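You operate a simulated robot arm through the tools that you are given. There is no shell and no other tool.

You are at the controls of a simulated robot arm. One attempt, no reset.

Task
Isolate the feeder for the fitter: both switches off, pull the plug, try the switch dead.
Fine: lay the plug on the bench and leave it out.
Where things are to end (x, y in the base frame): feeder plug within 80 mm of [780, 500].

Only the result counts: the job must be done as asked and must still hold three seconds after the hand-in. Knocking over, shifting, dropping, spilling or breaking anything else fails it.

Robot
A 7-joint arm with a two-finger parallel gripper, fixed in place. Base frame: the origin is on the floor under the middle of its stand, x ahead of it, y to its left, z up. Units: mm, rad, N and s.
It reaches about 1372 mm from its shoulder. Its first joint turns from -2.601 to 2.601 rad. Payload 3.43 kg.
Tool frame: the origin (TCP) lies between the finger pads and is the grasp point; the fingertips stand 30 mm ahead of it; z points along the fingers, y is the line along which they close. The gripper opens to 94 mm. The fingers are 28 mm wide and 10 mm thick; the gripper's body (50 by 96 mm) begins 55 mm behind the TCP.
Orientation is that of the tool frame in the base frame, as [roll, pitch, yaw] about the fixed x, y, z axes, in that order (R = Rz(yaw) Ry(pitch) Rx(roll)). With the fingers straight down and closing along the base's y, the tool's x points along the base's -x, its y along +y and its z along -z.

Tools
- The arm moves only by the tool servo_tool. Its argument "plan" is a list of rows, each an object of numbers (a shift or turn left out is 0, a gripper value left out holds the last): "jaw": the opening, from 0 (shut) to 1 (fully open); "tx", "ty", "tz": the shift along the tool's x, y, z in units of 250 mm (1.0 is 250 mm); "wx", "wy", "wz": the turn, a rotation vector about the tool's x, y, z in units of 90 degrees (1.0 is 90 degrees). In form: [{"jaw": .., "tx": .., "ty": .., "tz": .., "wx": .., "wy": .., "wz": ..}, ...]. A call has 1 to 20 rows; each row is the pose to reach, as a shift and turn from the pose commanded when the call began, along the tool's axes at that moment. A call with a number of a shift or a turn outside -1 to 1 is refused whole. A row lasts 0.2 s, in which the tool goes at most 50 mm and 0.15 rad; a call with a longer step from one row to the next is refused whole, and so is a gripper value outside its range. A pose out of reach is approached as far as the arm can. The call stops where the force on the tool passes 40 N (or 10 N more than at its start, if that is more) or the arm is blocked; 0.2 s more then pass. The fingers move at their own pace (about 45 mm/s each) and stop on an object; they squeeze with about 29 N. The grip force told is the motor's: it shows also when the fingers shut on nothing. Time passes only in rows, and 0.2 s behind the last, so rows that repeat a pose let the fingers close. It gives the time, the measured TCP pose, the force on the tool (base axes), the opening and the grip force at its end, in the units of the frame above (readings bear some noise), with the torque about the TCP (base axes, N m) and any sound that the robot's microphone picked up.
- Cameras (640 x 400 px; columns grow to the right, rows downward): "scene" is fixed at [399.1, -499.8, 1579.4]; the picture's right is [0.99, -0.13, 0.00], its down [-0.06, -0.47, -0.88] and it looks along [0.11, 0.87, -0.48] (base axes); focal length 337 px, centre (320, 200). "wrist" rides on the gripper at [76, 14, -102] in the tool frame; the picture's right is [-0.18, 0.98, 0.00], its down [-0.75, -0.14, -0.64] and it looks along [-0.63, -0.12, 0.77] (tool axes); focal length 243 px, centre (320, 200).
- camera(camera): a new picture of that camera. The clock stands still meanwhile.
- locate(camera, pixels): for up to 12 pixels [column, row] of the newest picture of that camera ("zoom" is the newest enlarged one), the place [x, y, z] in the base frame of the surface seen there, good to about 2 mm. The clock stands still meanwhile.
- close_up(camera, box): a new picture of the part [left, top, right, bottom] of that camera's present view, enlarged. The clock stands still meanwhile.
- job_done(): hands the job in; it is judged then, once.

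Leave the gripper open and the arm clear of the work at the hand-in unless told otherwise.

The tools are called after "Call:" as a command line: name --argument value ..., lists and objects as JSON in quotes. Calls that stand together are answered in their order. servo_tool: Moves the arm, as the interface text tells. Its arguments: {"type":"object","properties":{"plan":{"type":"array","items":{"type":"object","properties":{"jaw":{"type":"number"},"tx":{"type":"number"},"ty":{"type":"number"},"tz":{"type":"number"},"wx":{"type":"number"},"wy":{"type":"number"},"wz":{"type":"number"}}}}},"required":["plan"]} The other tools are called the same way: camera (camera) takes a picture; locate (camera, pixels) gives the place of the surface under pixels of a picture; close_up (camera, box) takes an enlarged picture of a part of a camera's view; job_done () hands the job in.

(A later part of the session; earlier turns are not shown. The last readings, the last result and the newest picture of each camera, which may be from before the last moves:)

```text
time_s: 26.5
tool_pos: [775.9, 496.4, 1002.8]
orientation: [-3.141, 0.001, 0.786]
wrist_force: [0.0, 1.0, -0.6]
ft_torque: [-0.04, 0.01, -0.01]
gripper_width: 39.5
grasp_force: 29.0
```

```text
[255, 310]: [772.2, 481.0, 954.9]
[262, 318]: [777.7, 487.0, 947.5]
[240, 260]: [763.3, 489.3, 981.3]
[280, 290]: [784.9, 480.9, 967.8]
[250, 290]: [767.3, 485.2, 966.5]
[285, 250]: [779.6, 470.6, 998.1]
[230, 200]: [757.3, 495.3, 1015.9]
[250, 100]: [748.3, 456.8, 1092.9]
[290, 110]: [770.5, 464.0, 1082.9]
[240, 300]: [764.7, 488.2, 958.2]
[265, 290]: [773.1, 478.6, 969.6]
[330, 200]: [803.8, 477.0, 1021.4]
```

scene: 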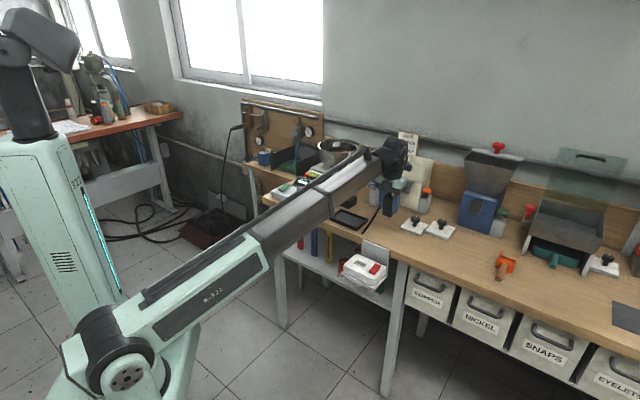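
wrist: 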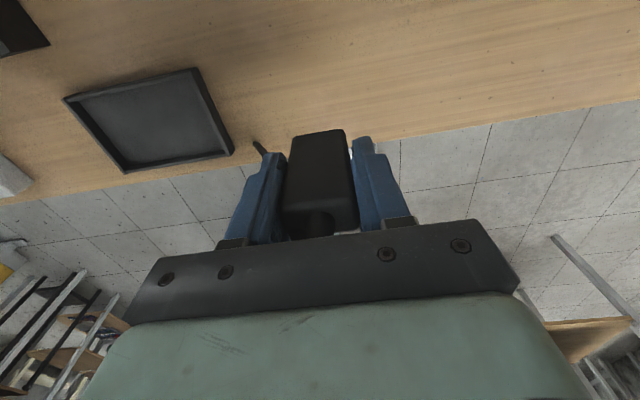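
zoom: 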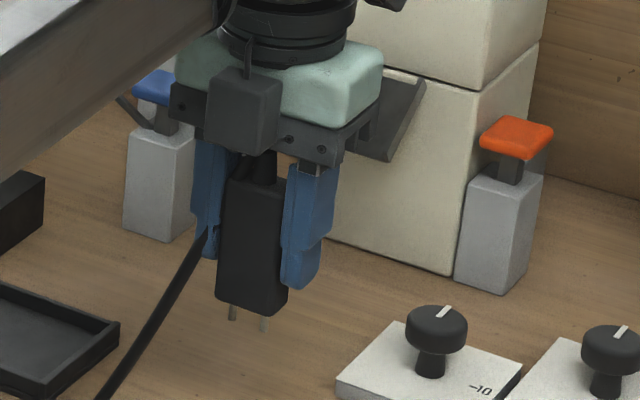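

The body bottom sits 48 mm below the TCP and the pins about 58 mm. The bench at z≈860 is clear around (780,500). I tilt the hand 65° about its closing axis so the plug lies back toward horizontal with the pins toward the wall, and shift 12 mm deeper onto the bench, still at height.

Call:
servo_tool --plan '[{"tx": 0.01, "wy": 0.08, "jaw": 0}, {"tx": 0.02, "wy": 0.16}, {"tx": 0.03, "wy": 0.24}, {"tx": 0.04, "wy": 0.32}, {"tx": 0.05, "wy": 0.4}, {"tx": 0.05, "wy": 0.48}, {"tx": 0.05, "wy": 0.56}, {"tx": 0.05, "wy": 0.64}, {"tx": 0.05, "wy": 0.722}, {"tx": 0.05, "wy": 0.722}, {"tx": 0.05, "wy": 0.722}]'

Call:
camera --camera "scene"

Call:
close_up --camera "scene" --box '[350, 170, 446, 230]'

Call:
camera --camera "wrist"

```text
time_s: 28.9
tool_pos: [784.9, 503.7, 1004.0]
orientation: [3.141, -1.133, 0.787]
wrist_force: [-0.2, 0.2, -0.3]
ft_torque: [-0.02, 0.0, 0.0]
gripper_width: 0.1
grasp_force: 29.1
```

```text
taken
```

scene: 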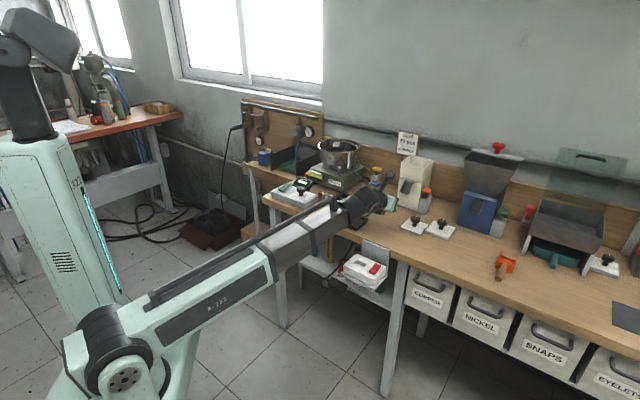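

```text
6.67 times, centred on (398, 200) of scene
```

zoom: 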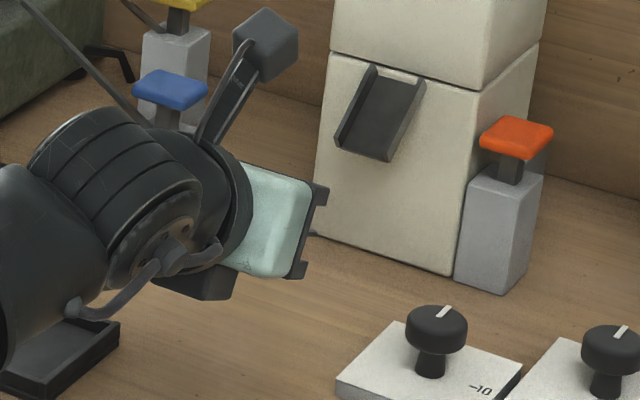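

```text
taken
```

wrist: 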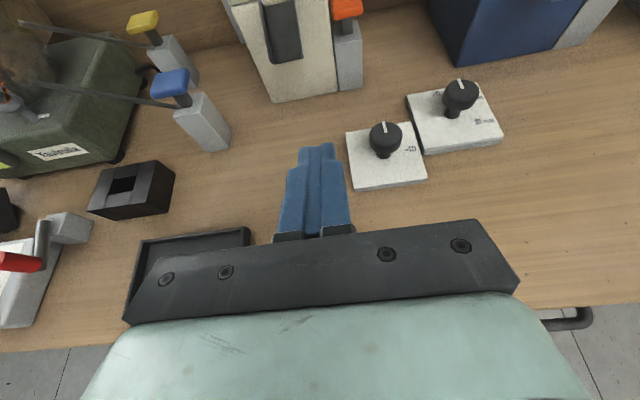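

The grip reads 0.1 mm, so the plug slipped out of the fingers during the tilt. I need to find it. I don't see it in the wrist view, so I'll search the scene.

Call:
close_up --camera "scene" --box '[330, 190, 450, 265]'

Call:
close_up --camera "scene" --box '[240, 220, 432, 340]'

Call:
close_up --camera "scene" --box '[320, 225, 416, 285]'

```text
5.33 times, centred on (390, 228) of scene
```

zoom: 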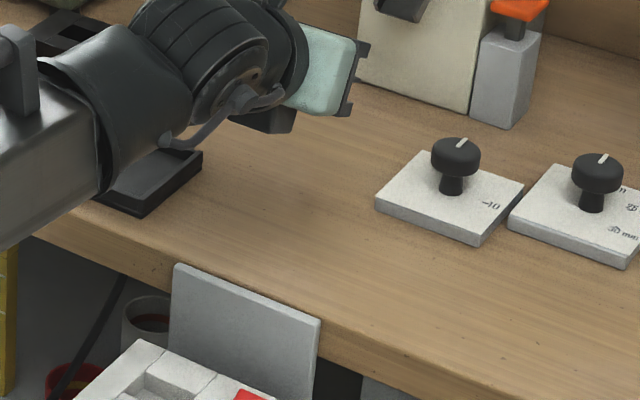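

```text
3.33 times, centred on (336, 280) of scene
```

zoom: 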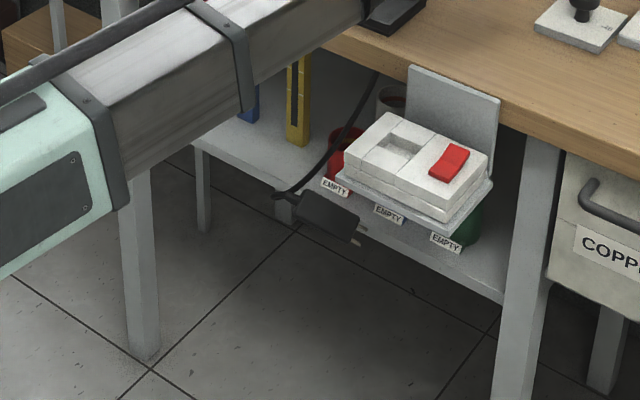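

```text
6.67 times, centred on (368, 255) of scene
```

zoom: 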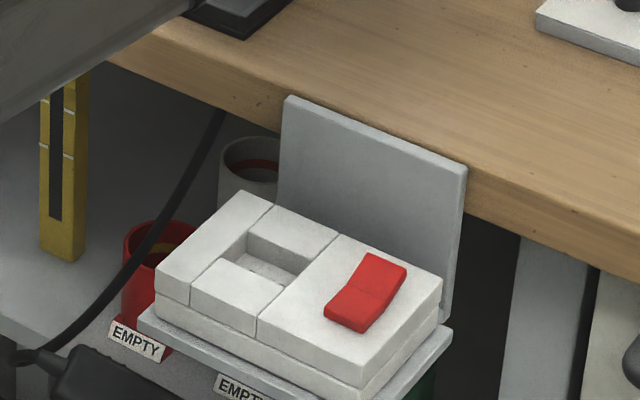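

The plug is below, in front of the lower shelf, at about scene (339,285). I'll locate it.

Call:
close_up --camera "scene" --box '[304, 250, 384, 300]'

Call:
locate --camera "zoom" --pixels '[[120, 290], [180, 270], [280, 290], [240, 320], [430, 350], [400, 330], [320, 340], [200, 280], [280, 330], [60, 240], [130, 150], [400, 280]]'

```text
8.00 times, centred on (344, 275) of scene
```

zoom: 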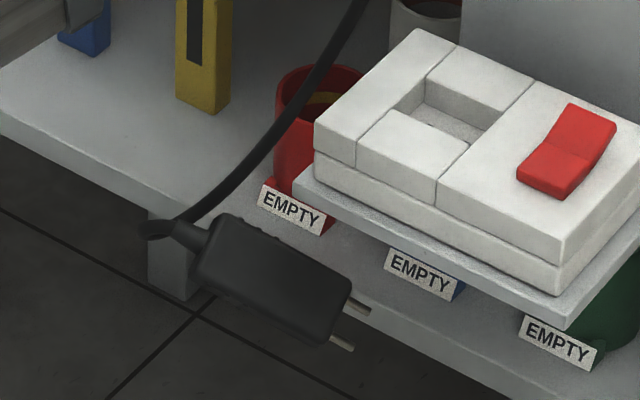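

```text
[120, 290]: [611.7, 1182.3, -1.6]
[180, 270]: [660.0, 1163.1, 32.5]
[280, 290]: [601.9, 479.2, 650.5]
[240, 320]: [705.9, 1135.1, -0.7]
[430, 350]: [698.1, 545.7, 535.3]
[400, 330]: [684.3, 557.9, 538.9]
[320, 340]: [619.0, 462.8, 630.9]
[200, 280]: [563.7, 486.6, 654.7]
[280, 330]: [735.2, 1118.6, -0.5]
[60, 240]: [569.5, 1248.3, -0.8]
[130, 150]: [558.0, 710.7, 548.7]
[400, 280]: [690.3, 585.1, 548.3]
```

The plug is in mid-air at about (600,475,650), hanging and swinging on its cable. I hold the arm still, reopen the jaw, let it settle for a second and look again.

Call:
servo_tool --plan '[{"jaw": 0.64}, {"jaw": 0.64}, {"jaw": 0.64}, {"jaw": 0.64}, {"jaw": 0.64}, {"jaw": 0.64}, {"jaw": 0.64}, {"jaw": 0.64}]'

Call:
close_up --camera "scene" --box '[304, 225, 400, 285]'

Call:
close_up --camera "scene" --box '[280, 220, 440, 320]'

```text
time_s: 30.7
tool_pos: [784.7, 504.2, 1004.3]
orientation: [3.141, -1.133, 0.786]
wrist_force: [0.7, 0.5, 0.1]
ft_torque: [0.02, -0.03, 0.01]
gripper_width: 60.2
grasp_force: 0.0
```

```text
6.67 times, centred on (352, 255) of scene
```

zoom: 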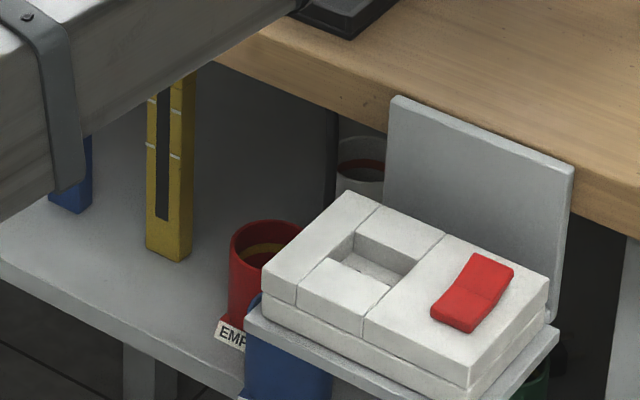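

```text
4.00 times, centred on (360, 270) of scene
```

zoom: 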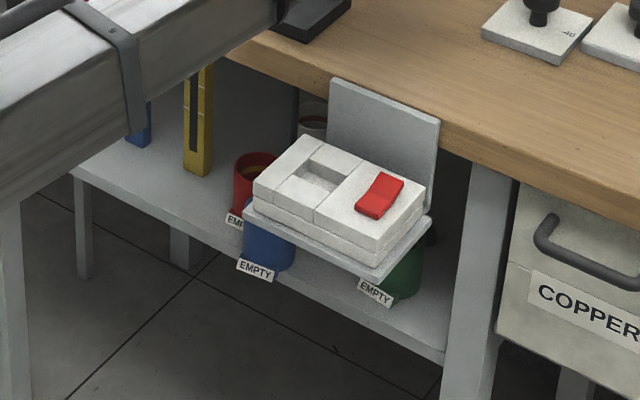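

The plug has dropped out of view, and the blue cup under the socket appears to have been pushed. I need to see clearly what happened, so I'll zoom in on the shelf area.

Call:
close_up --camera "scene" --box '[325, 240, 405, 300]'

Call:
locate --camera "zoom" --pixels '[[160, 180], [120, 270], [200, 300], [150, 310], [80, 215], [60, 150], [205, 70], [430, 330], [100, 230], [210, 40], [460, 250], [240, 60]]'

Call:
camera --camera "wrist"

```text
6.67 times, centred on (365, 270) of scene
```

zoom: 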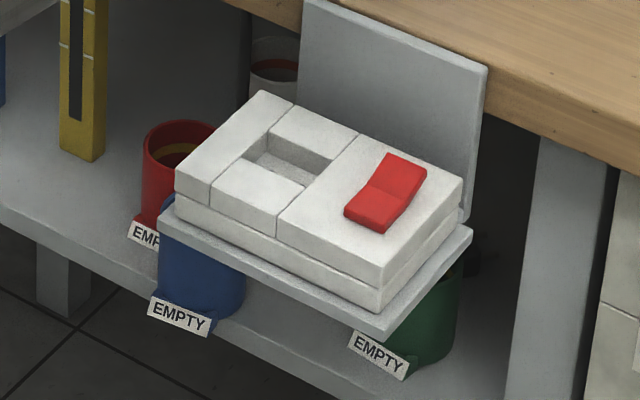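

```text
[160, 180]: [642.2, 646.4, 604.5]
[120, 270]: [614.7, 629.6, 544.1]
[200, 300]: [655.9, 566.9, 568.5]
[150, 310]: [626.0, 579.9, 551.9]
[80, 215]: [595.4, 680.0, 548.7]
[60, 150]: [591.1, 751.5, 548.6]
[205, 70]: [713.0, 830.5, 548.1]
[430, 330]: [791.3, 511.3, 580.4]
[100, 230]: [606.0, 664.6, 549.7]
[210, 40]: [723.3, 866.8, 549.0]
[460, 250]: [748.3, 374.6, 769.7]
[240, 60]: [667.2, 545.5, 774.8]
```

```text
taken
```

wrist: 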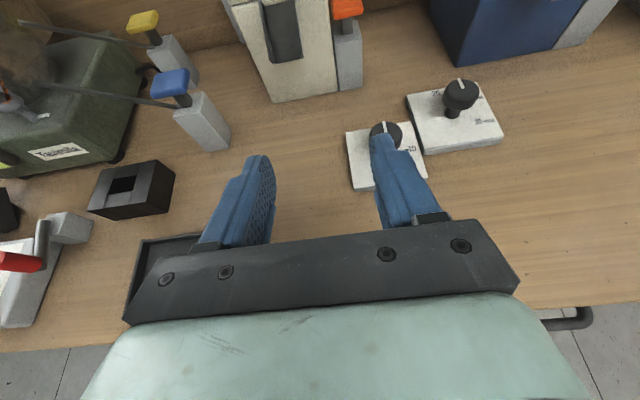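

The blue cup has been displaced: its label was at about (356.5,284) and is now at about (344,287). The plug hangs out of sight behind the socket. I'll bring the hand back out in front of the bench so the wrist camera can look under it.

Call:
servo_tool --plan '[{"tz": -0.13, "tx": -0.06, "ty": -0.05}, {"tz": -0.28, "tx": -0.13, "ty": -0.12}, {"tz": -0.43, "tx": -0.2, "ty": -0.19}, {"tz": -0.58, "tx": -0.27, "ty": -0.26}, {"tz": -0.73, "tx": -0.34, "ty": -0.33}, {"tz": -0.85, "tx": -0.395, "ty": -0.39}, {"tz": -0.902, "tx": -0.42, "ty": -0.412}, {"tz": -0.902, "tx": -0.42, "ty": -0.412}]'

Call:
camera --camera "wrist"

Call:
camera --camera "scene"

```text
time_s: 32.5
tool_pos: [575.5, 427.7, 1012.9]
orientation: [3.141, -1.133, 0.787]
wrist_force: [0.7, -0.3, 0.6]
ft_torque: [0.0, -0.04, 0.0]
gripper_width: 60.1
grasp_force: 0.1
out of reach, approached as far as the arm can: row 6, 7, 8
```

```text
taken
```

wrist: 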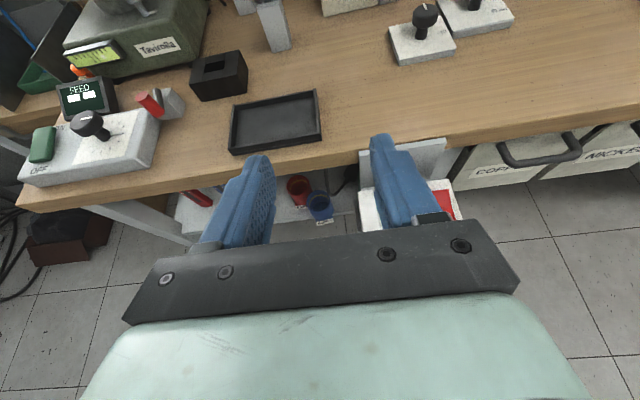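

```text
taken
```

scene: 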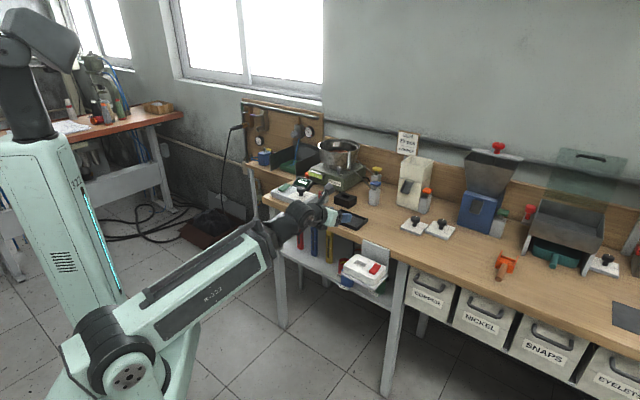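

Through the fingers I can see the red and blue cups on the shelf at about (298,190) and (320,207). I'll zoom in there.

Call:
close_up --camera "wrist" --box '[265, 150, 377, 220]'

Call:
locate --camera "zoom" --pixels '[[190, 190], [320, 290], [330, 330], [335, 400], [310, 270], [420, 200], [460, 160], [440, 250], [500, 190], [480, 300], [180, 150], [200, 280]]'

```text
5.71 times, centred on (321, 185) of wrist
```

zoom: 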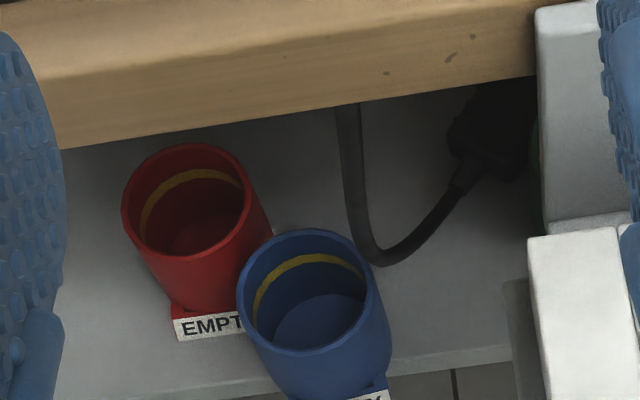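

```text
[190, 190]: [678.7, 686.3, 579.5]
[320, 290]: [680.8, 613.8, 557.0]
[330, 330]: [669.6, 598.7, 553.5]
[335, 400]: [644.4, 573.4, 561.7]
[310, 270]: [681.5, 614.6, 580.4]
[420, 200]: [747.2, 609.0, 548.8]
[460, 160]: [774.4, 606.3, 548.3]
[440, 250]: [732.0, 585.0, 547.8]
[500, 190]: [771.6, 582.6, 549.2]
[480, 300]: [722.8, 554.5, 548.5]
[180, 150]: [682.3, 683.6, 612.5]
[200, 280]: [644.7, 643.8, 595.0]
```

The plug lies on the lower shelf at the back right (zoom about (490,130)), and the blue cup was pushed left next to the red one. I'll measure cup rims and the plug precisely.

Call:
locate --camera "zoom" --pixels '[[124, 215], [243, 195], [178, 147], [200, 254], [240, 310], [368, 290], [305, 232], [320, 352], [465, 120], [495, 110], [460, 180], [515, 155]]'

Call:
locate --camera "zoom" --pixels '[[480, 140], [500, 130], [530, 90], [525, 130], [490, 165], [350, 110], [345, 140], [355, 200], [380, 262], [430, 235], [210, 326], [375, 395]]'

```text
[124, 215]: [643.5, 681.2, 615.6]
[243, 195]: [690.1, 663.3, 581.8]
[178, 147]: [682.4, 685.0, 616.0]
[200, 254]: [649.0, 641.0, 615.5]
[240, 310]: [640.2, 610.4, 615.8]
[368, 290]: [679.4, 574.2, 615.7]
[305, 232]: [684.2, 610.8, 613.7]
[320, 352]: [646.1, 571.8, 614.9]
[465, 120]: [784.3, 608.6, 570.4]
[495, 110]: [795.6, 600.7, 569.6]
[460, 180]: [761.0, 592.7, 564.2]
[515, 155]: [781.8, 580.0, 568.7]
```

```text
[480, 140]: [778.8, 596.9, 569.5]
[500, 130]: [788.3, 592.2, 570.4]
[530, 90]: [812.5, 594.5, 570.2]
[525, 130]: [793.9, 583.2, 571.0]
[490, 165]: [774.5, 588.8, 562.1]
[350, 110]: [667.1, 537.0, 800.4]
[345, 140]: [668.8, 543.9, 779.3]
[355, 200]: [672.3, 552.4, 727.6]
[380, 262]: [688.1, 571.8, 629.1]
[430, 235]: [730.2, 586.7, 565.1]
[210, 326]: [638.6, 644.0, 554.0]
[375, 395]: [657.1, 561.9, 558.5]
```

The blue cup centre is now about (662,592). From the first picture it should be about (724,602), midway between red and green. The plug lies flat on the shelf around x 770–840, y 580–610, z 570. I'll lower the hand in front of the bench and level it for a better look under.

Call:
servo_tool --plan '[{"tz": 0.05, "tx": -0.1, "ty": -0.03, "wy": 0.04}, {"tz": 0.1, "tx": -0.2, "ty": -0.06, "wy": 0.08}, {"tz": 0.15, "tx": -0.32, "ty": -0.09, "wy": 0.12}, {"tz": 0.2, "tx": -0.44, "ty": -0.12, "wy": 0.16}, {"tz": 0.25, "tx": -0.54, "ty": -0.14, "wy": 0.2}, {"tz": 0.27, "tx": -0.58, "ty": -0.14, "wy": 0.222}, {"tz": 0.27, "tx": -0.58, "ty": -0.14, "wy": 0.222}]'

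Call:
camera --camera "wrist"

Call:
camera --camera "scene"

```text
time_s: 34.1
tool_pos: [558.3, 464.4, 844.2]
orientation: [2.201, -1.395, 1.763]
wrist_force: [1.4, -1.2, 1.0]
ft_torque: [0.01, 0.12, 0.14]
gripper_width: 60.2
grasp_force: 0.1
out of reach, approached as far as the arm can: row 1, 2, 3, 4, 5, 6, 7
```

```text
taken
```

wrist: 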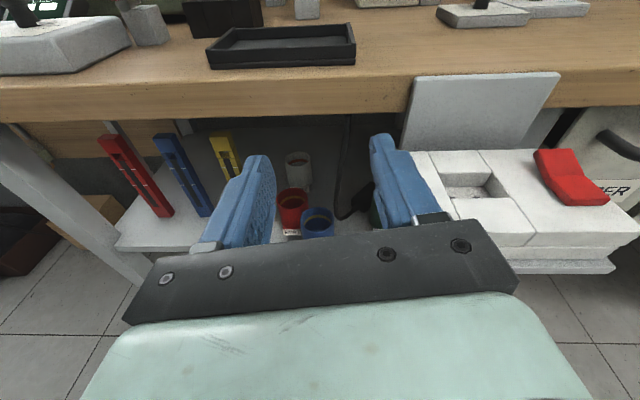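

```text
taken
```

scene: 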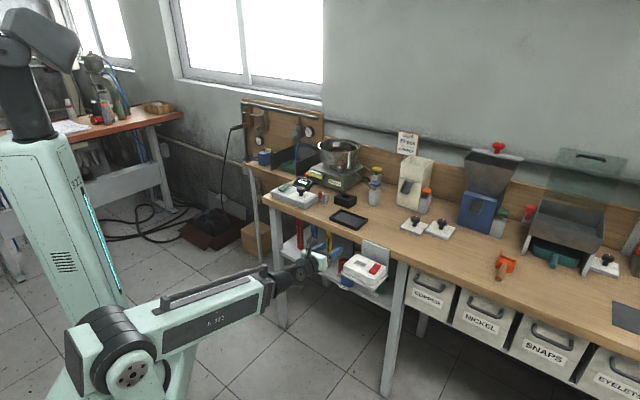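

The arm is at the edge of its reachable range here, but the view is good. I'll zoom in on the cups and plug under the bench.

Call:
close_up --camera "wrist" --box '[265, 130, 393, 210]'

Call:
close_up --camera "wrist" --box '[320, 150, 400, 230]'

```text
5.00 times, centred on (329, 170) of wrist
```

zoom: 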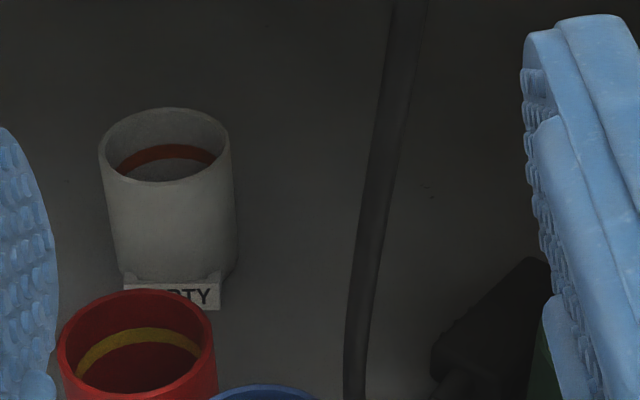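

```text
5.00 times, centred on (360, 190) of wrist
```

zoom: 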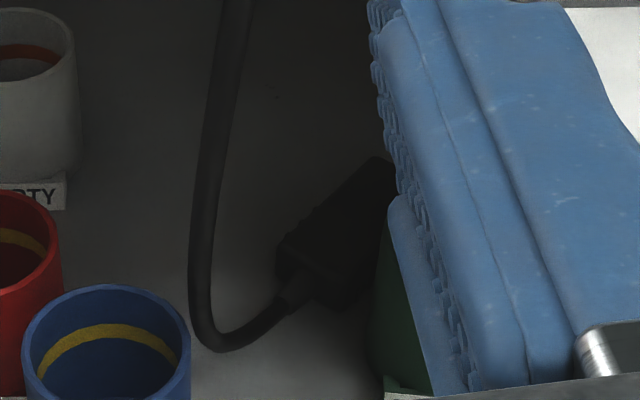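

The plug lies with its cable end toward us, pins away toward the back right, next to the green cup. I'll measure its outline.

Call:
locate --camera "zoom" --pixels '[[283, 243], [325, 205], [370, 165], [315, 275], [345, 290], [375, 245], [340, 240], [295, 295], [270, 318], [380, 200], [395, 320], [350, 220]]'

Call:
locate --camera "wrist" --pixels '[[300, 215], [331, 216], [317, 225], [318, 208], [280, 195], [306, 200], [292, 190], [290, 233], [345, 206], [350, 214], [376, 222], [378, 212]]'

```text
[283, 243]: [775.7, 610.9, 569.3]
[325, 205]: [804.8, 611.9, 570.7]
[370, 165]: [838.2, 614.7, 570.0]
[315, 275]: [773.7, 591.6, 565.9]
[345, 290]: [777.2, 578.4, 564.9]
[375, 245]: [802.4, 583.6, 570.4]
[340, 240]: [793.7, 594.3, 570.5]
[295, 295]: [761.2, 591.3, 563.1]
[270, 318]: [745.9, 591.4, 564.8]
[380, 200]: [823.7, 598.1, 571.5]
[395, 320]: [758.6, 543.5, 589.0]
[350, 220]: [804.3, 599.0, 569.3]
```

```text
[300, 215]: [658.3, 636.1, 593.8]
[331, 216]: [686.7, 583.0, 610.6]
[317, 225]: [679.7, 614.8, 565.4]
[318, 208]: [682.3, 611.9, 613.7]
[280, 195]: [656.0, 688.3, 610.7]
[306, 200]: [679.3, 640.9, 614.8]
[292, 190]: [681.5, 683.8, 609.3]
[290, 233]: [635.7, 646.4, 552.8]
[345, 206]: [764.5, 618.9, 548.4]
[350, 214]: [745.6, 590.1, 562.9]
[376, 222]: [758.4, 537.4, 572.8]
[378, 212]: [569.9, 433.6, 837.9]
```

The plug's strain relief is at about (745–772, 591, 563), with its body out to x≈840 and its axis nearly along +x. The green cup sits at about (787,541), 9 mm beside it. The displaced blue cup at (662,592) blocks the approach from −x, so I'd move it aside first and later return it to its original place. I'll check the free shelf area to the left of the red cup and the bench underside.

Call:
locate --camera "wrist" --pixels '[[222, 155], [235, 176], [196, 205], [160, 212], [200, 235], [150, 240], [120, 240], [250, 150], [298, 160], [350, 120], [300, 112], [330, 140]]'

Call:
close_up --camera "wrist" --box '[80, 120, 340, 260]'

```text
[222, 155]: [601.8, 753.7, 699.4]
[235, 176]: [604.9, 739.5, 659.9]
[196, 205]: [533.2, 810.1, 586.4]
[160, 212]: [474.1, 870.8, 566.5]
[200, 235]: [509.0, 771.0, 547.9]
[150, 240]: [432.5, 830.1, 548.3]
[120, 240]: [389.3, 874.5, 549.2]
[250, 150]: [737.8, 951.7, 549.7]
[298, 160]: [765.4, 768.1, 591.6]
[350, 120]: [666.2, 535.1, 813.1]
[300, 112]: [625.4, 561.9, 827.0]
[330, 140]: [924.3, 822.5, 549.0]
```

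```text
2.46 times, centred on (210, 190) of wrist
```

zoom: 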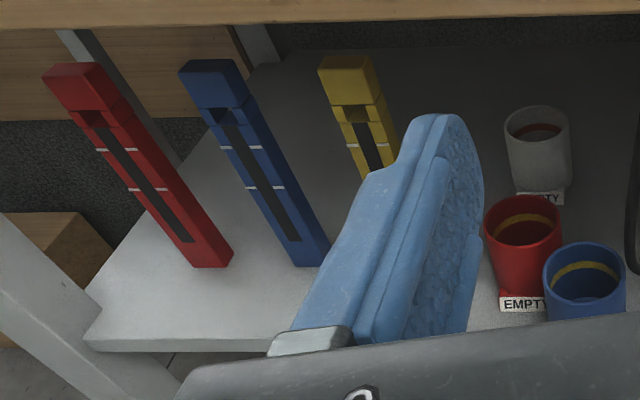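

Free spot: the shelf front between the blue and yellow levels (about b=−145, i.e. (540,742)) is clear. I bring the hand down level in front of the blue cup, staying in front of the bench and left of the socket.

Call:
servo_tool --plan '[{"tz": 0.1, "tx": -0.1, "ty": -0.006, "wy": 0.01, "jaw": 0.74}, {"tz": 0.18, "tx": -0.22, "ty": -0.012, "wy": 0.02}, {"tz": 0.25, "tx": -0.36, "ty": -0.018, "wy": 0.03}, {"tz": 0.32, "tx": -0.5, "ty": -0.024, "wy": 0.04}, {"tz": 0.39, "tx": -0.64, "ty": -0.03, "wy": 0.05}, {"tz": 0.46, "tx": -0.78, "ty": -0.036, "wy": 0.055}, {"tz": 0.51, "tx": -0.9, "ty": -0.042, "wy": 0.055}, {"tz": 0.515, "tx": -0.934, "ty": -0.044, "wy": 0.055}, {"tz": 0.515, "tx": -0.934, "ty": -0.044, "wy": 0.055}]'

Call:
camera --camera "wrist"

Call:
camera --camera "scene"

```text
time_s: 35.0
tool_pos: [603.2, 497.5, 755.9]
orientation: [2.822, -1.536, 1.13]
wrist_force: [-12.2, 10.4, -3.4]
ft_torque: [0.25, -0.17, -1.17]
gripper_width: 66.2
grasp_force: 0.0
out of reach, approached as far as the arm can: row 3, 4
stopped in row 4: the force on the tool passed its limit at 80 N (the readings are from after the stop); the commanded pose is now the measured one
```

```text
taken
```

wrist: 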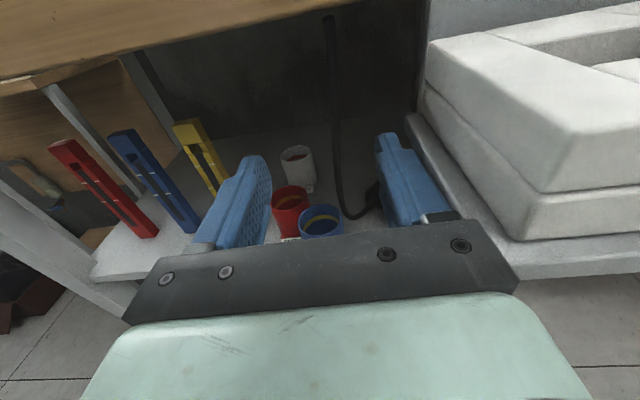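

```text
taken
```

scene: 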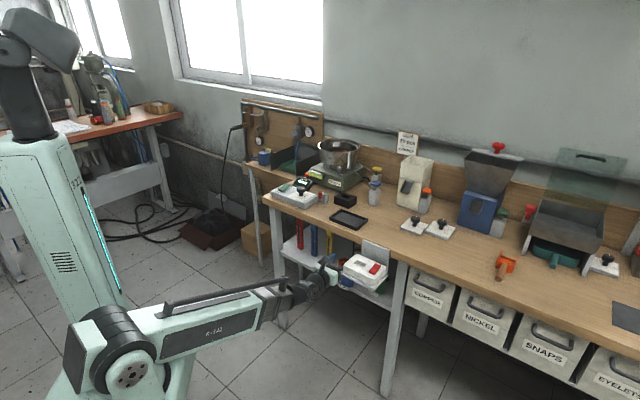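

The hand's right side touched the socket bracket (force along −b). The commanded pose is now the measured one: level and pointing at the bench. I move away from the bracket by 27 mm to the left.

Call:
servo_tool --plan '[{"ty": -0.03, "jaw": 0.74}, {"ty": -0.07}, {"ty": -0.11}, {"ty": -0.11}]'

Call:
close_up --camera "scene" --box '[310, 220, 420, 310]'

Call:
camera --camera "wrist"

```text
time_s: 36.0
tool_pos: [593.7, 506.7, 759.2]
orientation: [2.88, -1.532, 1.085]
wrist_force: [0.8, 0.4, 0.4]
ft_torque: [0.0, 0.03, 0.02]
gripper_width: 69.5
grasp_force: 0.1
out of reach, approached as far as the arm can: row 2, 3, 4
```

```text
4.44 times, centred on (365, 265) of scene
```

zoom: 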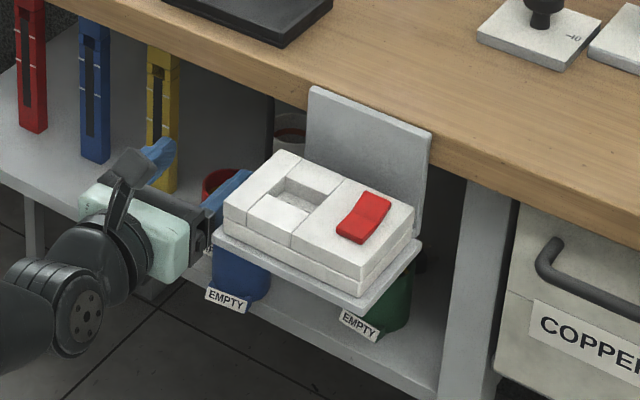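

```text
taken
```

wrist: 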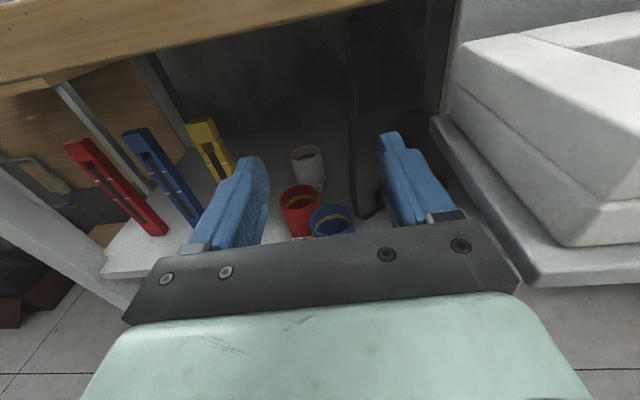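

The arm's boom seems limited in pitching downward, so a level hand can't go this low and the hand must point down more. I rotate it about 30° downward here, clear of the socket, and then re-check the pose.

Call:
servo_tool --plan '[{"wy": -0.083, "jaw": 0.74}, {"wy": -0.167}, {"wy": -0.25}, {"wy": -0.333}, {"wy": -0.333}]'

Call:
camera --camera "wrist"

```text
time_s: 37.4
tool_pos: [577.2, 528.5, 769.0]
orientation: [-2.65, -1.007, 0.387]
wrist_force: [0.1, 0.0, -0.2]
ft_torque: [0.02, -0.02, 0.01]
gripper_width: 69.4
grasp_force: 0.1
out of reach, approached as far as the arm can: row 3, 4
stopped in row 5: the arm was blocked; the commanded pose is now the measured one
```

```text
taken
```

wrist: 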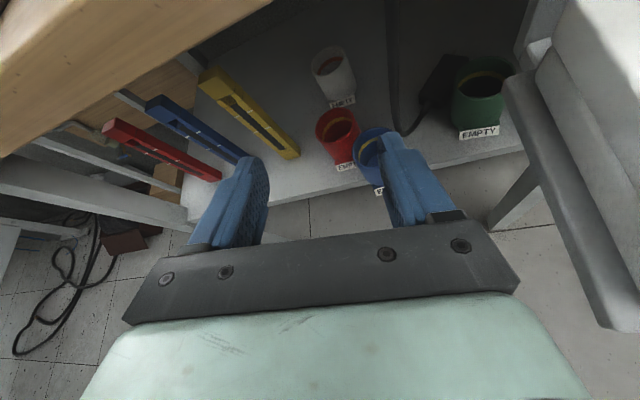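

The arm reports it was blocked with no tool force. I'll look at the whole scene to see where the links are.

Call:
camera --camera "scene"

Call:
close_up --camera "scene" --box '[220, 220, 412, 340]'

```text
taken
```

scene: 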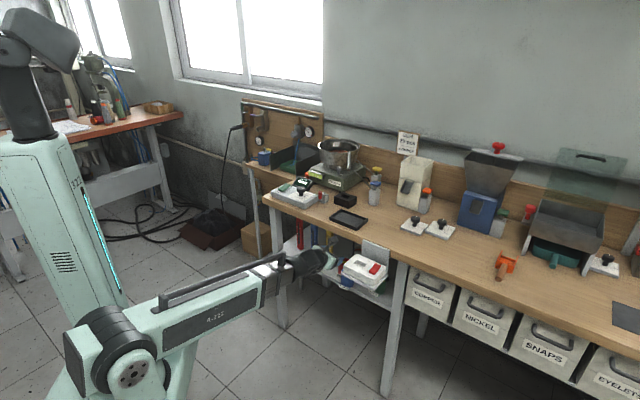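

```text
3.33 times, centred on (316, 280) of scene
```

zoom: 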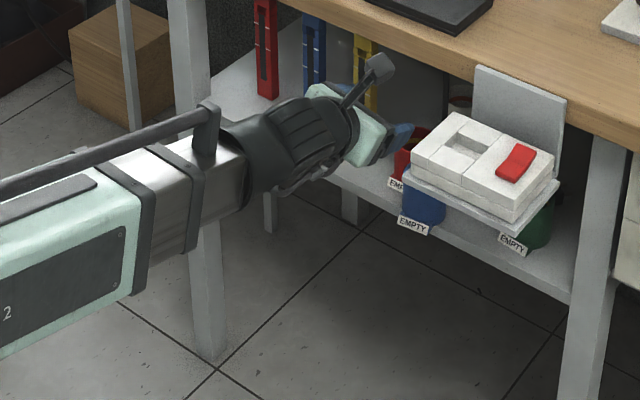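

No link touches anything visible. The last wrist joint has probably reached its limit after the +135° turn, since it can't hold roll. I back the hand straight up into free space (+230 mm) so I can re-orient it the other way round.

Call:
servo_tool --plan '[{"tx": 0.155, "ty": -0.046, "tz": -0.087, "jaw": 0.74}, {"tx": 0.31, "ty": -0.093, "tz": -0.173}, {"tx": 0.466, "ty": -0.139, "tz": -0.26}, {"tx": 0.621, "ty": -0.186, "tz": -0.346}, {"tx": 0.777, "ty": -0.232, "tz": -0.433}, {"tx": 0.777, "ty": -0.232, "tz": -0.433}]'

Call:
camera --camera "wrist"

```text
time_s: 38.8
tool_pos: [586.0, 517.2, 998.6]
orientation: [-2.645, -1.011, 0.401]
wrist_force: [0.0, 0.0, -0.2]
ft_torque: [0.0, -0.01, 0.03]
gripper_width: 69.7
grasp_force: 0.1
out of reach, approached as far as the arm can: row 4, 5, 6
```

```text
taken
```

wrist: 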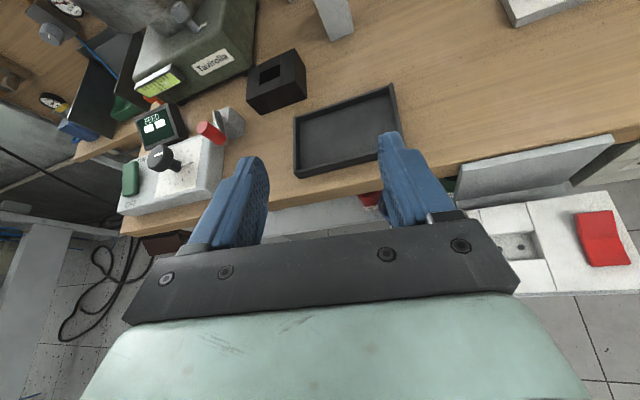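

In free space now. I turn the hand about its own axis by −90° to unwind the last joint.

Call:
servo_tool --plan '[{"wz": -0.09}, {"wz": -0.18}, {"wz": -0.27}, {"wz": -0.36}, {"wz": -0.45}, {"wz": -0.54}, {"wz": -0.63}, {"wz": -0.72}, {"wz": -0.81}, {"wz": -0.9}, {"wz": -0.99}, {"wz": -0.99}]'

```text
time_s: 41.4
tool_pos: [588.4, 517.4, 994.4]
orientation: [2.081, -0.267, 2.378]
wrist_force: [-0.4, 0.4, 0.6]
ft_torque: [-0.01, 0.0, 0.02]
gripper_width: 69.5
grasp_force: 0.2
```

Now it's reachable again. I continue the turn by another −90°.

Call:
servo_tool --plan '[{"wz": -0.09}, {"wz": -0.18}, {"wz": -0.27}, {"wz": -0.36}, {"wz": -0.45}, {"wz": -0.54}, {"wz": -0.63}, {"wz": -0.72}, {"wz": -0.81}, {"wz": -0.9}, {"wz": -0.99}, {"wz": -0.99}]'

Call:
camera --camera "wrist"

```text
time_s: 44.0
tool_pos: [588.8, 515.8, 996.7]
orientation: [2.611, 0.991, -2.799]
wrist_force: [0.5, -0.4, 0.0]
ft_torque: [0.03, 0.0, 0.01]
gripper_width: 69.7
grasp_force: 0.0
```

```text
taken
```

wrist: 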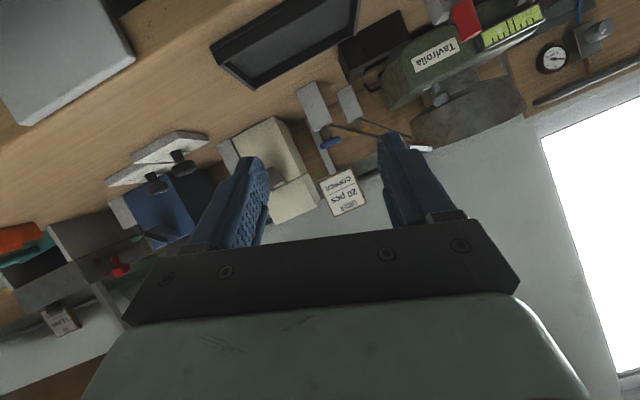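

The hand is unwound, with the camera now on the underside. I level the roll to point at the bench (azimuth 45°, 30° down) and descend 200 mm in front of the bench.

Call:
servo_tool --plan '[{"tx": 0.12, "ty": -0.04, "tz": 0.07, "wx": 0.03, "wy": 0.001, "wz": -0.05}, {"tx": 0.26, "ty": -0.08, "tz": 0.145, "wx": 0.06, "wy": 0.003, "wz": -0.1}, {"tx": 0.4, "ty": -0.127, "tz": 0.223, "wx": 0.096, "wy": 0.005, "wz": -0.151}, {"tx": 0.54, "ty": -0.171, "tz": 0.301, "wx": 0.096, "wy": 0.005, "wz": -0.151}, {"tx": 0.674, "ty": -0.214, "tz": 0.376, "wx": 0.096, "wy": 0.005, "wz": -0.151}, {"tx": 0.674, "ty": -0.214, "tz": 0.376, "wx": 0.096, "wy": 0.005, "wz": -0.151}]'

Call:
camera --camera "wrist"

Call:
camera --camera "scene"

```text
time_s: 45.4
tool_pos: [583.2, 515.5, 795.3]
orientation: [3.139, 1.048, -2.363]
wrist_force: [-0.5, 0.1, 0.0]
ft_torque: [0.0, 0.02, 0.0]
gripper_width: 69.6
grasp_force: 0.0
```

```text
taken
```

wrist: 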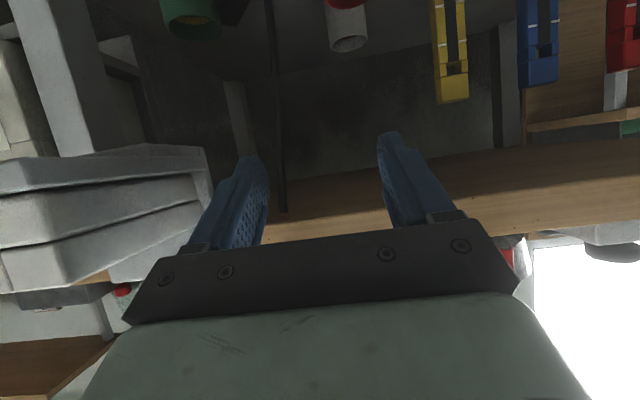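

```text
taken
```

scene: 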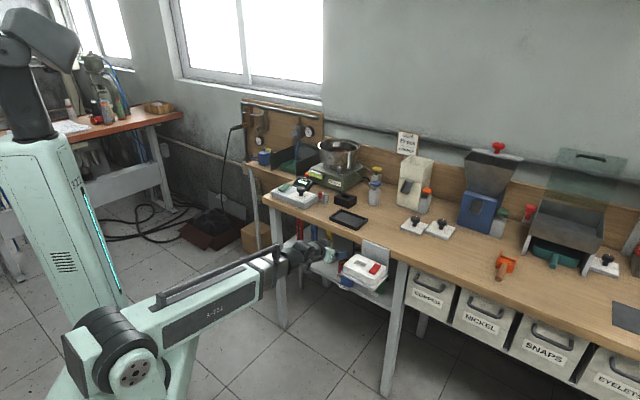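

Good, reachable with exact orientation. I descend another 155 mm to z≈640, still in front of the shelf.

Call:
servo_tool --plan '[{"tx": 0.135, "tz": 0.078}, {"tx": 0.27, "tz": 0.156}, {"tx": 0.405, "tz": 0.234}, {"tx": 0.537, "tz": 0.31}, {"tx": 0.537, "tz": 0.31}]'

Call:
camera --camera "wrist"

Call:
close_up --camera "scene" --box '[250, 215, 410, 315]'

```text
time_s: 46.6
tool_pos: [585.0, 517.1, 638.4]
orientation: [3.138, 1.046, -2.363]
wrist_force: [-1.1, -0.5, -0.5]
ft_torque: [0.0, 0.01, 0.04]
gripper_width: 69.6
grasp_force: 0.0
```

```text
taken
```

wrist: 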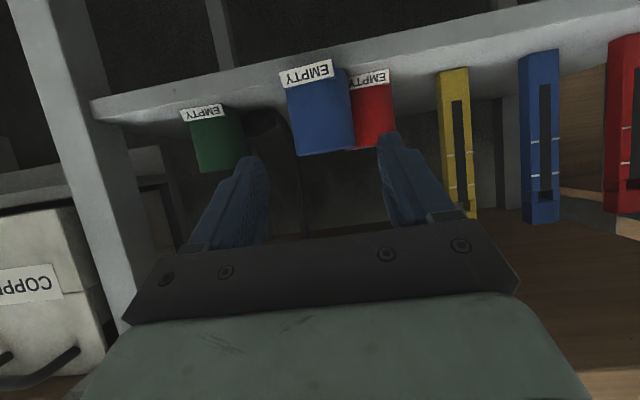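

```text
4.00 times, centred on (330, 265) of scene
```

zoom: 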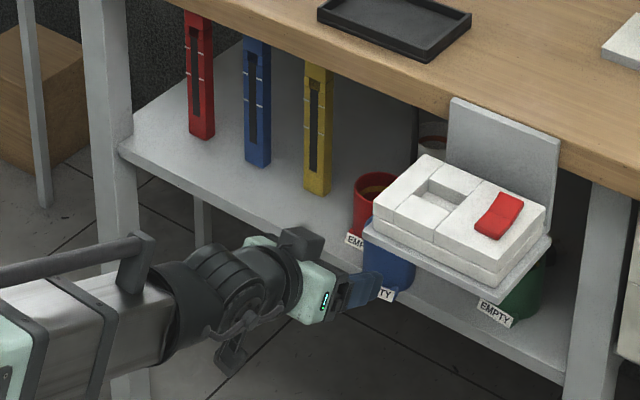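

Excellent: reached, and the blue cup is between and ahead of the fingers (image upside-down, cup at about (320,110)). I'll measure the cups from here.

Call:
close_up --camera "wrist" --box '[180, 40, 420, 190]'

Call:
locate --camera "wrist" --pixels '[[295, 110], [320, 110], [350, 110], [298, 152], [325, 155], [352, 148], [310, 75], [365, 110], [390, 110], [195, 140], [215, 140], [237, 130]]'

```text
2.67 times, centred on (300, 115) of wrist
```

zoom: 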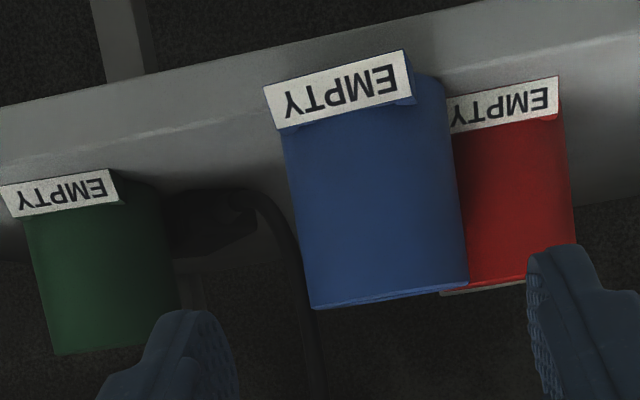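

```text
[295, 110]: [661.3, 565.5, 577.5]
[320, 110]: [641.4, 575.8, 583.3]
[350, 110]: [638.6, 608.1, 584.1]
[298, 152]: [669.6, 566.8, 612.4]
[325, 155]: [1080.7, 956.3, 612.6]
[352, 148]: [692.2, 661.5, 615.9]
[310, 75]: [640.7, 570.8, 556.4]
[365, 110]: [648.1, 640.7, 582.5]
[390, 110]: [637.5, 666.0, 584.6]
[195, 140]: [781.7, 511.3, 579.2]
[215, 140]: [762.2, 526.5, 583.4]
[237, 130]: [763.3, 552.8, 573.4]
```

The blue cup centre is (663,594), radius 28, well aligned with the hand. I lower to z≈590 and advance straight with a 66 mm opening until the pads straddle the cup (TCP 19 mm short of the cup axis, to stay clear of the red cup).

Call:
servo_tool --plan '[{"tx": 0.084, "tz": 0.048, "jaw": 0.7}, {"tx": 0.168, "tz": 0.097, "ty": -0.004}, {"tx": 0.123, "tz": 0.175, "ty": -0.004}, {"tx": 0.078, "tz": 0.254, "ty": -0.004}, {"tx": 0.032, "tz": 0.333, "ty": -0.004}, {"tx": -0.013, "tz": 0.411, "ty": -0.004}, {"tx": -0.013, "tz": 0.411, "ty": -0.004}]'

Call:
camera --camera "wrist"

Call:
close_up --camera "scene" --box '[290, 230, 410, 305]'

```text
time_s: 48.2
tool_pos: [649.9, 580.5, 591.9]
orientation: [3.139, 1.047, -2.362]
wrist_force: [-0.2, 0.3, 0.6]
ft_torque: [0.01, 0.02, 0.0]
gripper_width: 65.7
grasp_force: 0.0
```

```text
taken
```

wrist: 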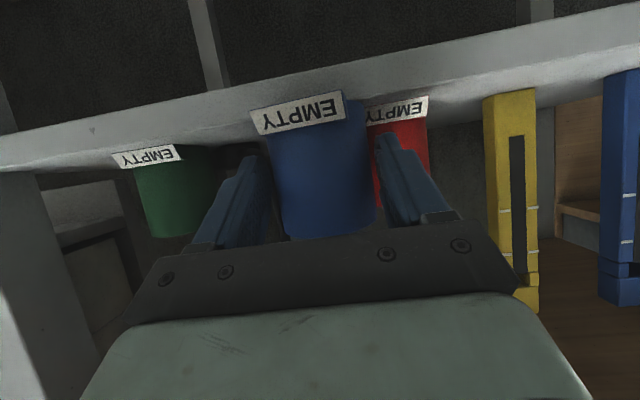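

```text
5.33 times, centred on (350, 268) of scene
```

zoom: 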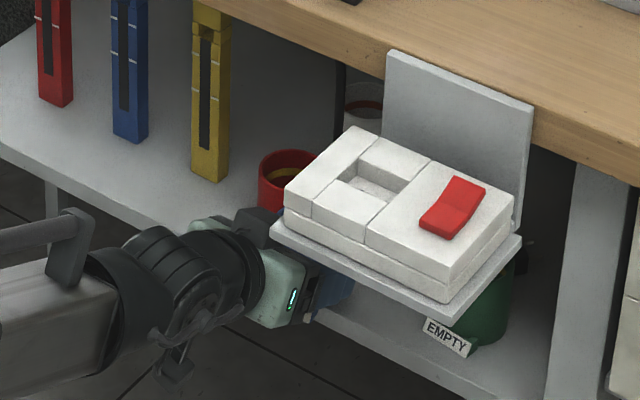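

The cup is between the fingers. I close gently onto it.

Call:
servo_tool --plan '[{"jaw": 0.5}, {"jaw": 0.5}, {"jaw": 0.5}, {"jaw": 0.5}]'

```text
time_s: 49.2
tool_pos: [650.3, 580.8, 592.0]
orientation: [3.139, 1.046, -2.362]
wrist_force: [-0.2, 0.6, 1.0]
ft_torque: [-0.01, -0.1, 0.06]
gripper_width: 55.5
grasp_force: 29.4
```

Cup held at 55.5 mm. Before moving, I'll measure the level bases in the current scene zoom to choose the parking spot.

Call:
locate --camera "zoom" --pixels '[[195, 172], [212, 180], [226, 172], [115, 132], [132, 142], [147, 132], [165, 190], [190, 200], [100, 190], [150, 160], [160, 215], [230, 210]]'

```text
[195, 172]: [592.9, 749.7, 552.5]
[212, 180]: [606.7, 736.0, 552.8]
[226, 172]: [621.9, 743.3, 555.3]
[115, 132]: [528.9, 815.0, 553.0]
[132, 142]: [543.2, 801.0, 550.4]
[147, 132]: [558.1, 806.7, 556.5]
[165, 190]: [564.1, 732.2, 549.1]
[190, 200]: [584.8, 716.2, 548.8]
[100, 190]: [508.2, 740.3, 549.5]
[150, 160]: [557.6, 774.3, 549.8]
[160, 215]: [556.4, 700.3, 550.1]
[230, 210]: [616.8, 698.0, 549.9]
```

The gap between the yellow level (b −111) and the blue level (b −182) is clear. I lift the cup 25 mm, draw it back 40 mm, carry it 195 mm left, and then forward over the spot at about (539,745).

Call:
servo_tool --plan '[{"tx": -0.0866, "tz": -0.05, "jaw": 0.5}, {"tx": -0.0466, "tz": -0.119}, {"tx": -0.0066, "tz": -0.1886}, {"tx": -0.0066, "tz": -0.1886, "ty": 0.156}, {"tx": -0.0066, "tz": -0.1886, "ty": 0.312}, {"tx": -0.0066, "tz": -0.1886, "ty": 0.468}, {"tx": -0.0066, "tz": -0.1886, "ty": 0.624}, {"tx": -0.0066, "tz": -0.1886, "ty": 0.78}, {"tx": -0.0656, "tz": -0.0864, "ty": 0.78}, {"tx": -0.1246, "tz": 0.0158, "ty": 0.78}, {"tx": -0.1246, "tz": 0.0158, "ty": 0.78}]'

Call:
camera --camera "wrist"

Call:
close_up --camera "scene" --box '[270, 220, 390, 295]'

```text
time_s: 51.6
tool_pos: [525.4, 734.2, 616.8]
orientation: [3.138, 1.046, -2.359]
wrist_force: [-0.1, 0.1, -1.2]
ft_torque: [-0.04, 0.04, 0.02]
gripper_width: 55.6
grasp_force: 28.9
```

```text
taken
```

wrist: 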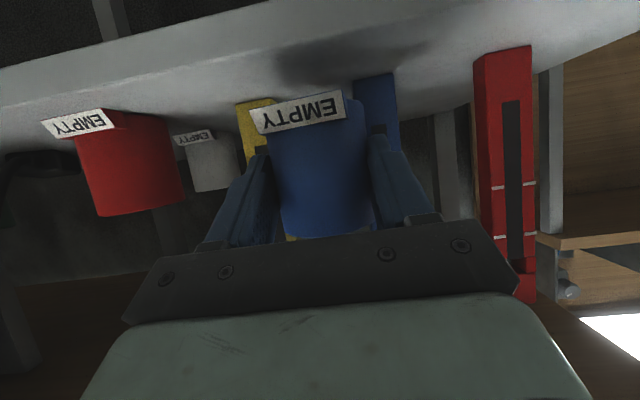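

```text
5.33 times, centred on (330, 258) of scene
```

zoom: 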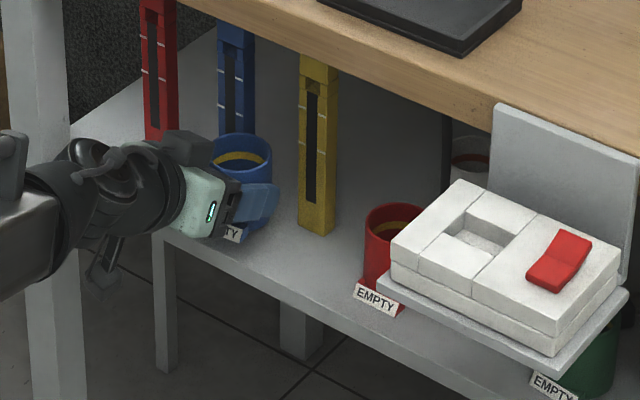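

Cup is over the free spot. I lower by 24 mm to set it down.

Call:
servo_tool --plan '[{"tx": 0.042, "tz": 0.024}, {"tx": 0.07, "tz": 0.04}, {"tx": 0.083, "tz": 0.048}, {"tx": 0.083, "tz": 0.048}]'

```text
time_s: 52.6
tool_pos: [525.2, 732.1, 592.0]
orientation: [3.139, 1.048, -2.36]
wrist_force: [-0.7, 0.3, 0.2]
ft_torque: [0.0, -0.04, -0.04]
gripper_width: 55.3
grasp_force: 29.2
```

At the original grasp height, so the cup is on the shelf. I open and withdraw straight back 75 mm.

Call:
servo_tool --plan '[{"jaw": 0.72}, {"jaw": 0.72}, {"jaw": 0.72}, {"tz": -0.087, "tx": 0.05}, {"tz": -0.173, "tx": 0.1}, {"tz": -0.26, "tx": 0.15}, {"tz": -0.26, "tx": 0.15}]'

Call:
close_up --camera "scene" --box '[270, 220, 390, 295]'

Call:
camera --camera "wrist"

```text
time_s: 54.2
tool_pos: [472.5, 681.0, 591.3]
orientation: [3.138, 1.046, -2.361]
wrist_force: [-0.1, 0.0, -0.7]
ft_torque: [0.0, 0.02, -0.02]
gripper_width: 67.4
grasp_force: 0.1
```

```text
5.33 times, centred on (330, 258) of scene
```

zoom: 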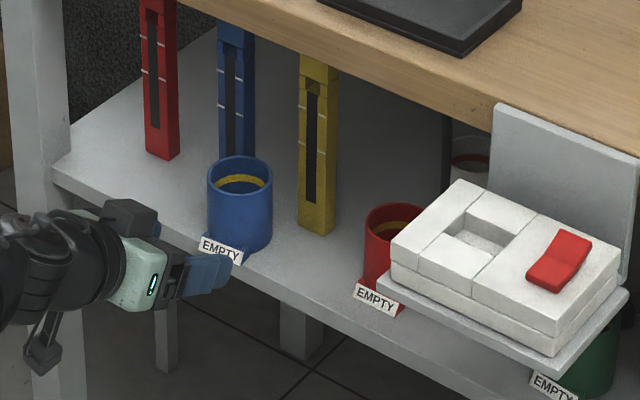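

```text
taken
```

wrist: 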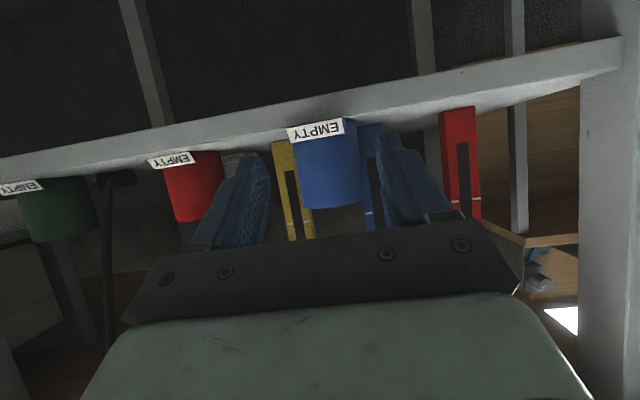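

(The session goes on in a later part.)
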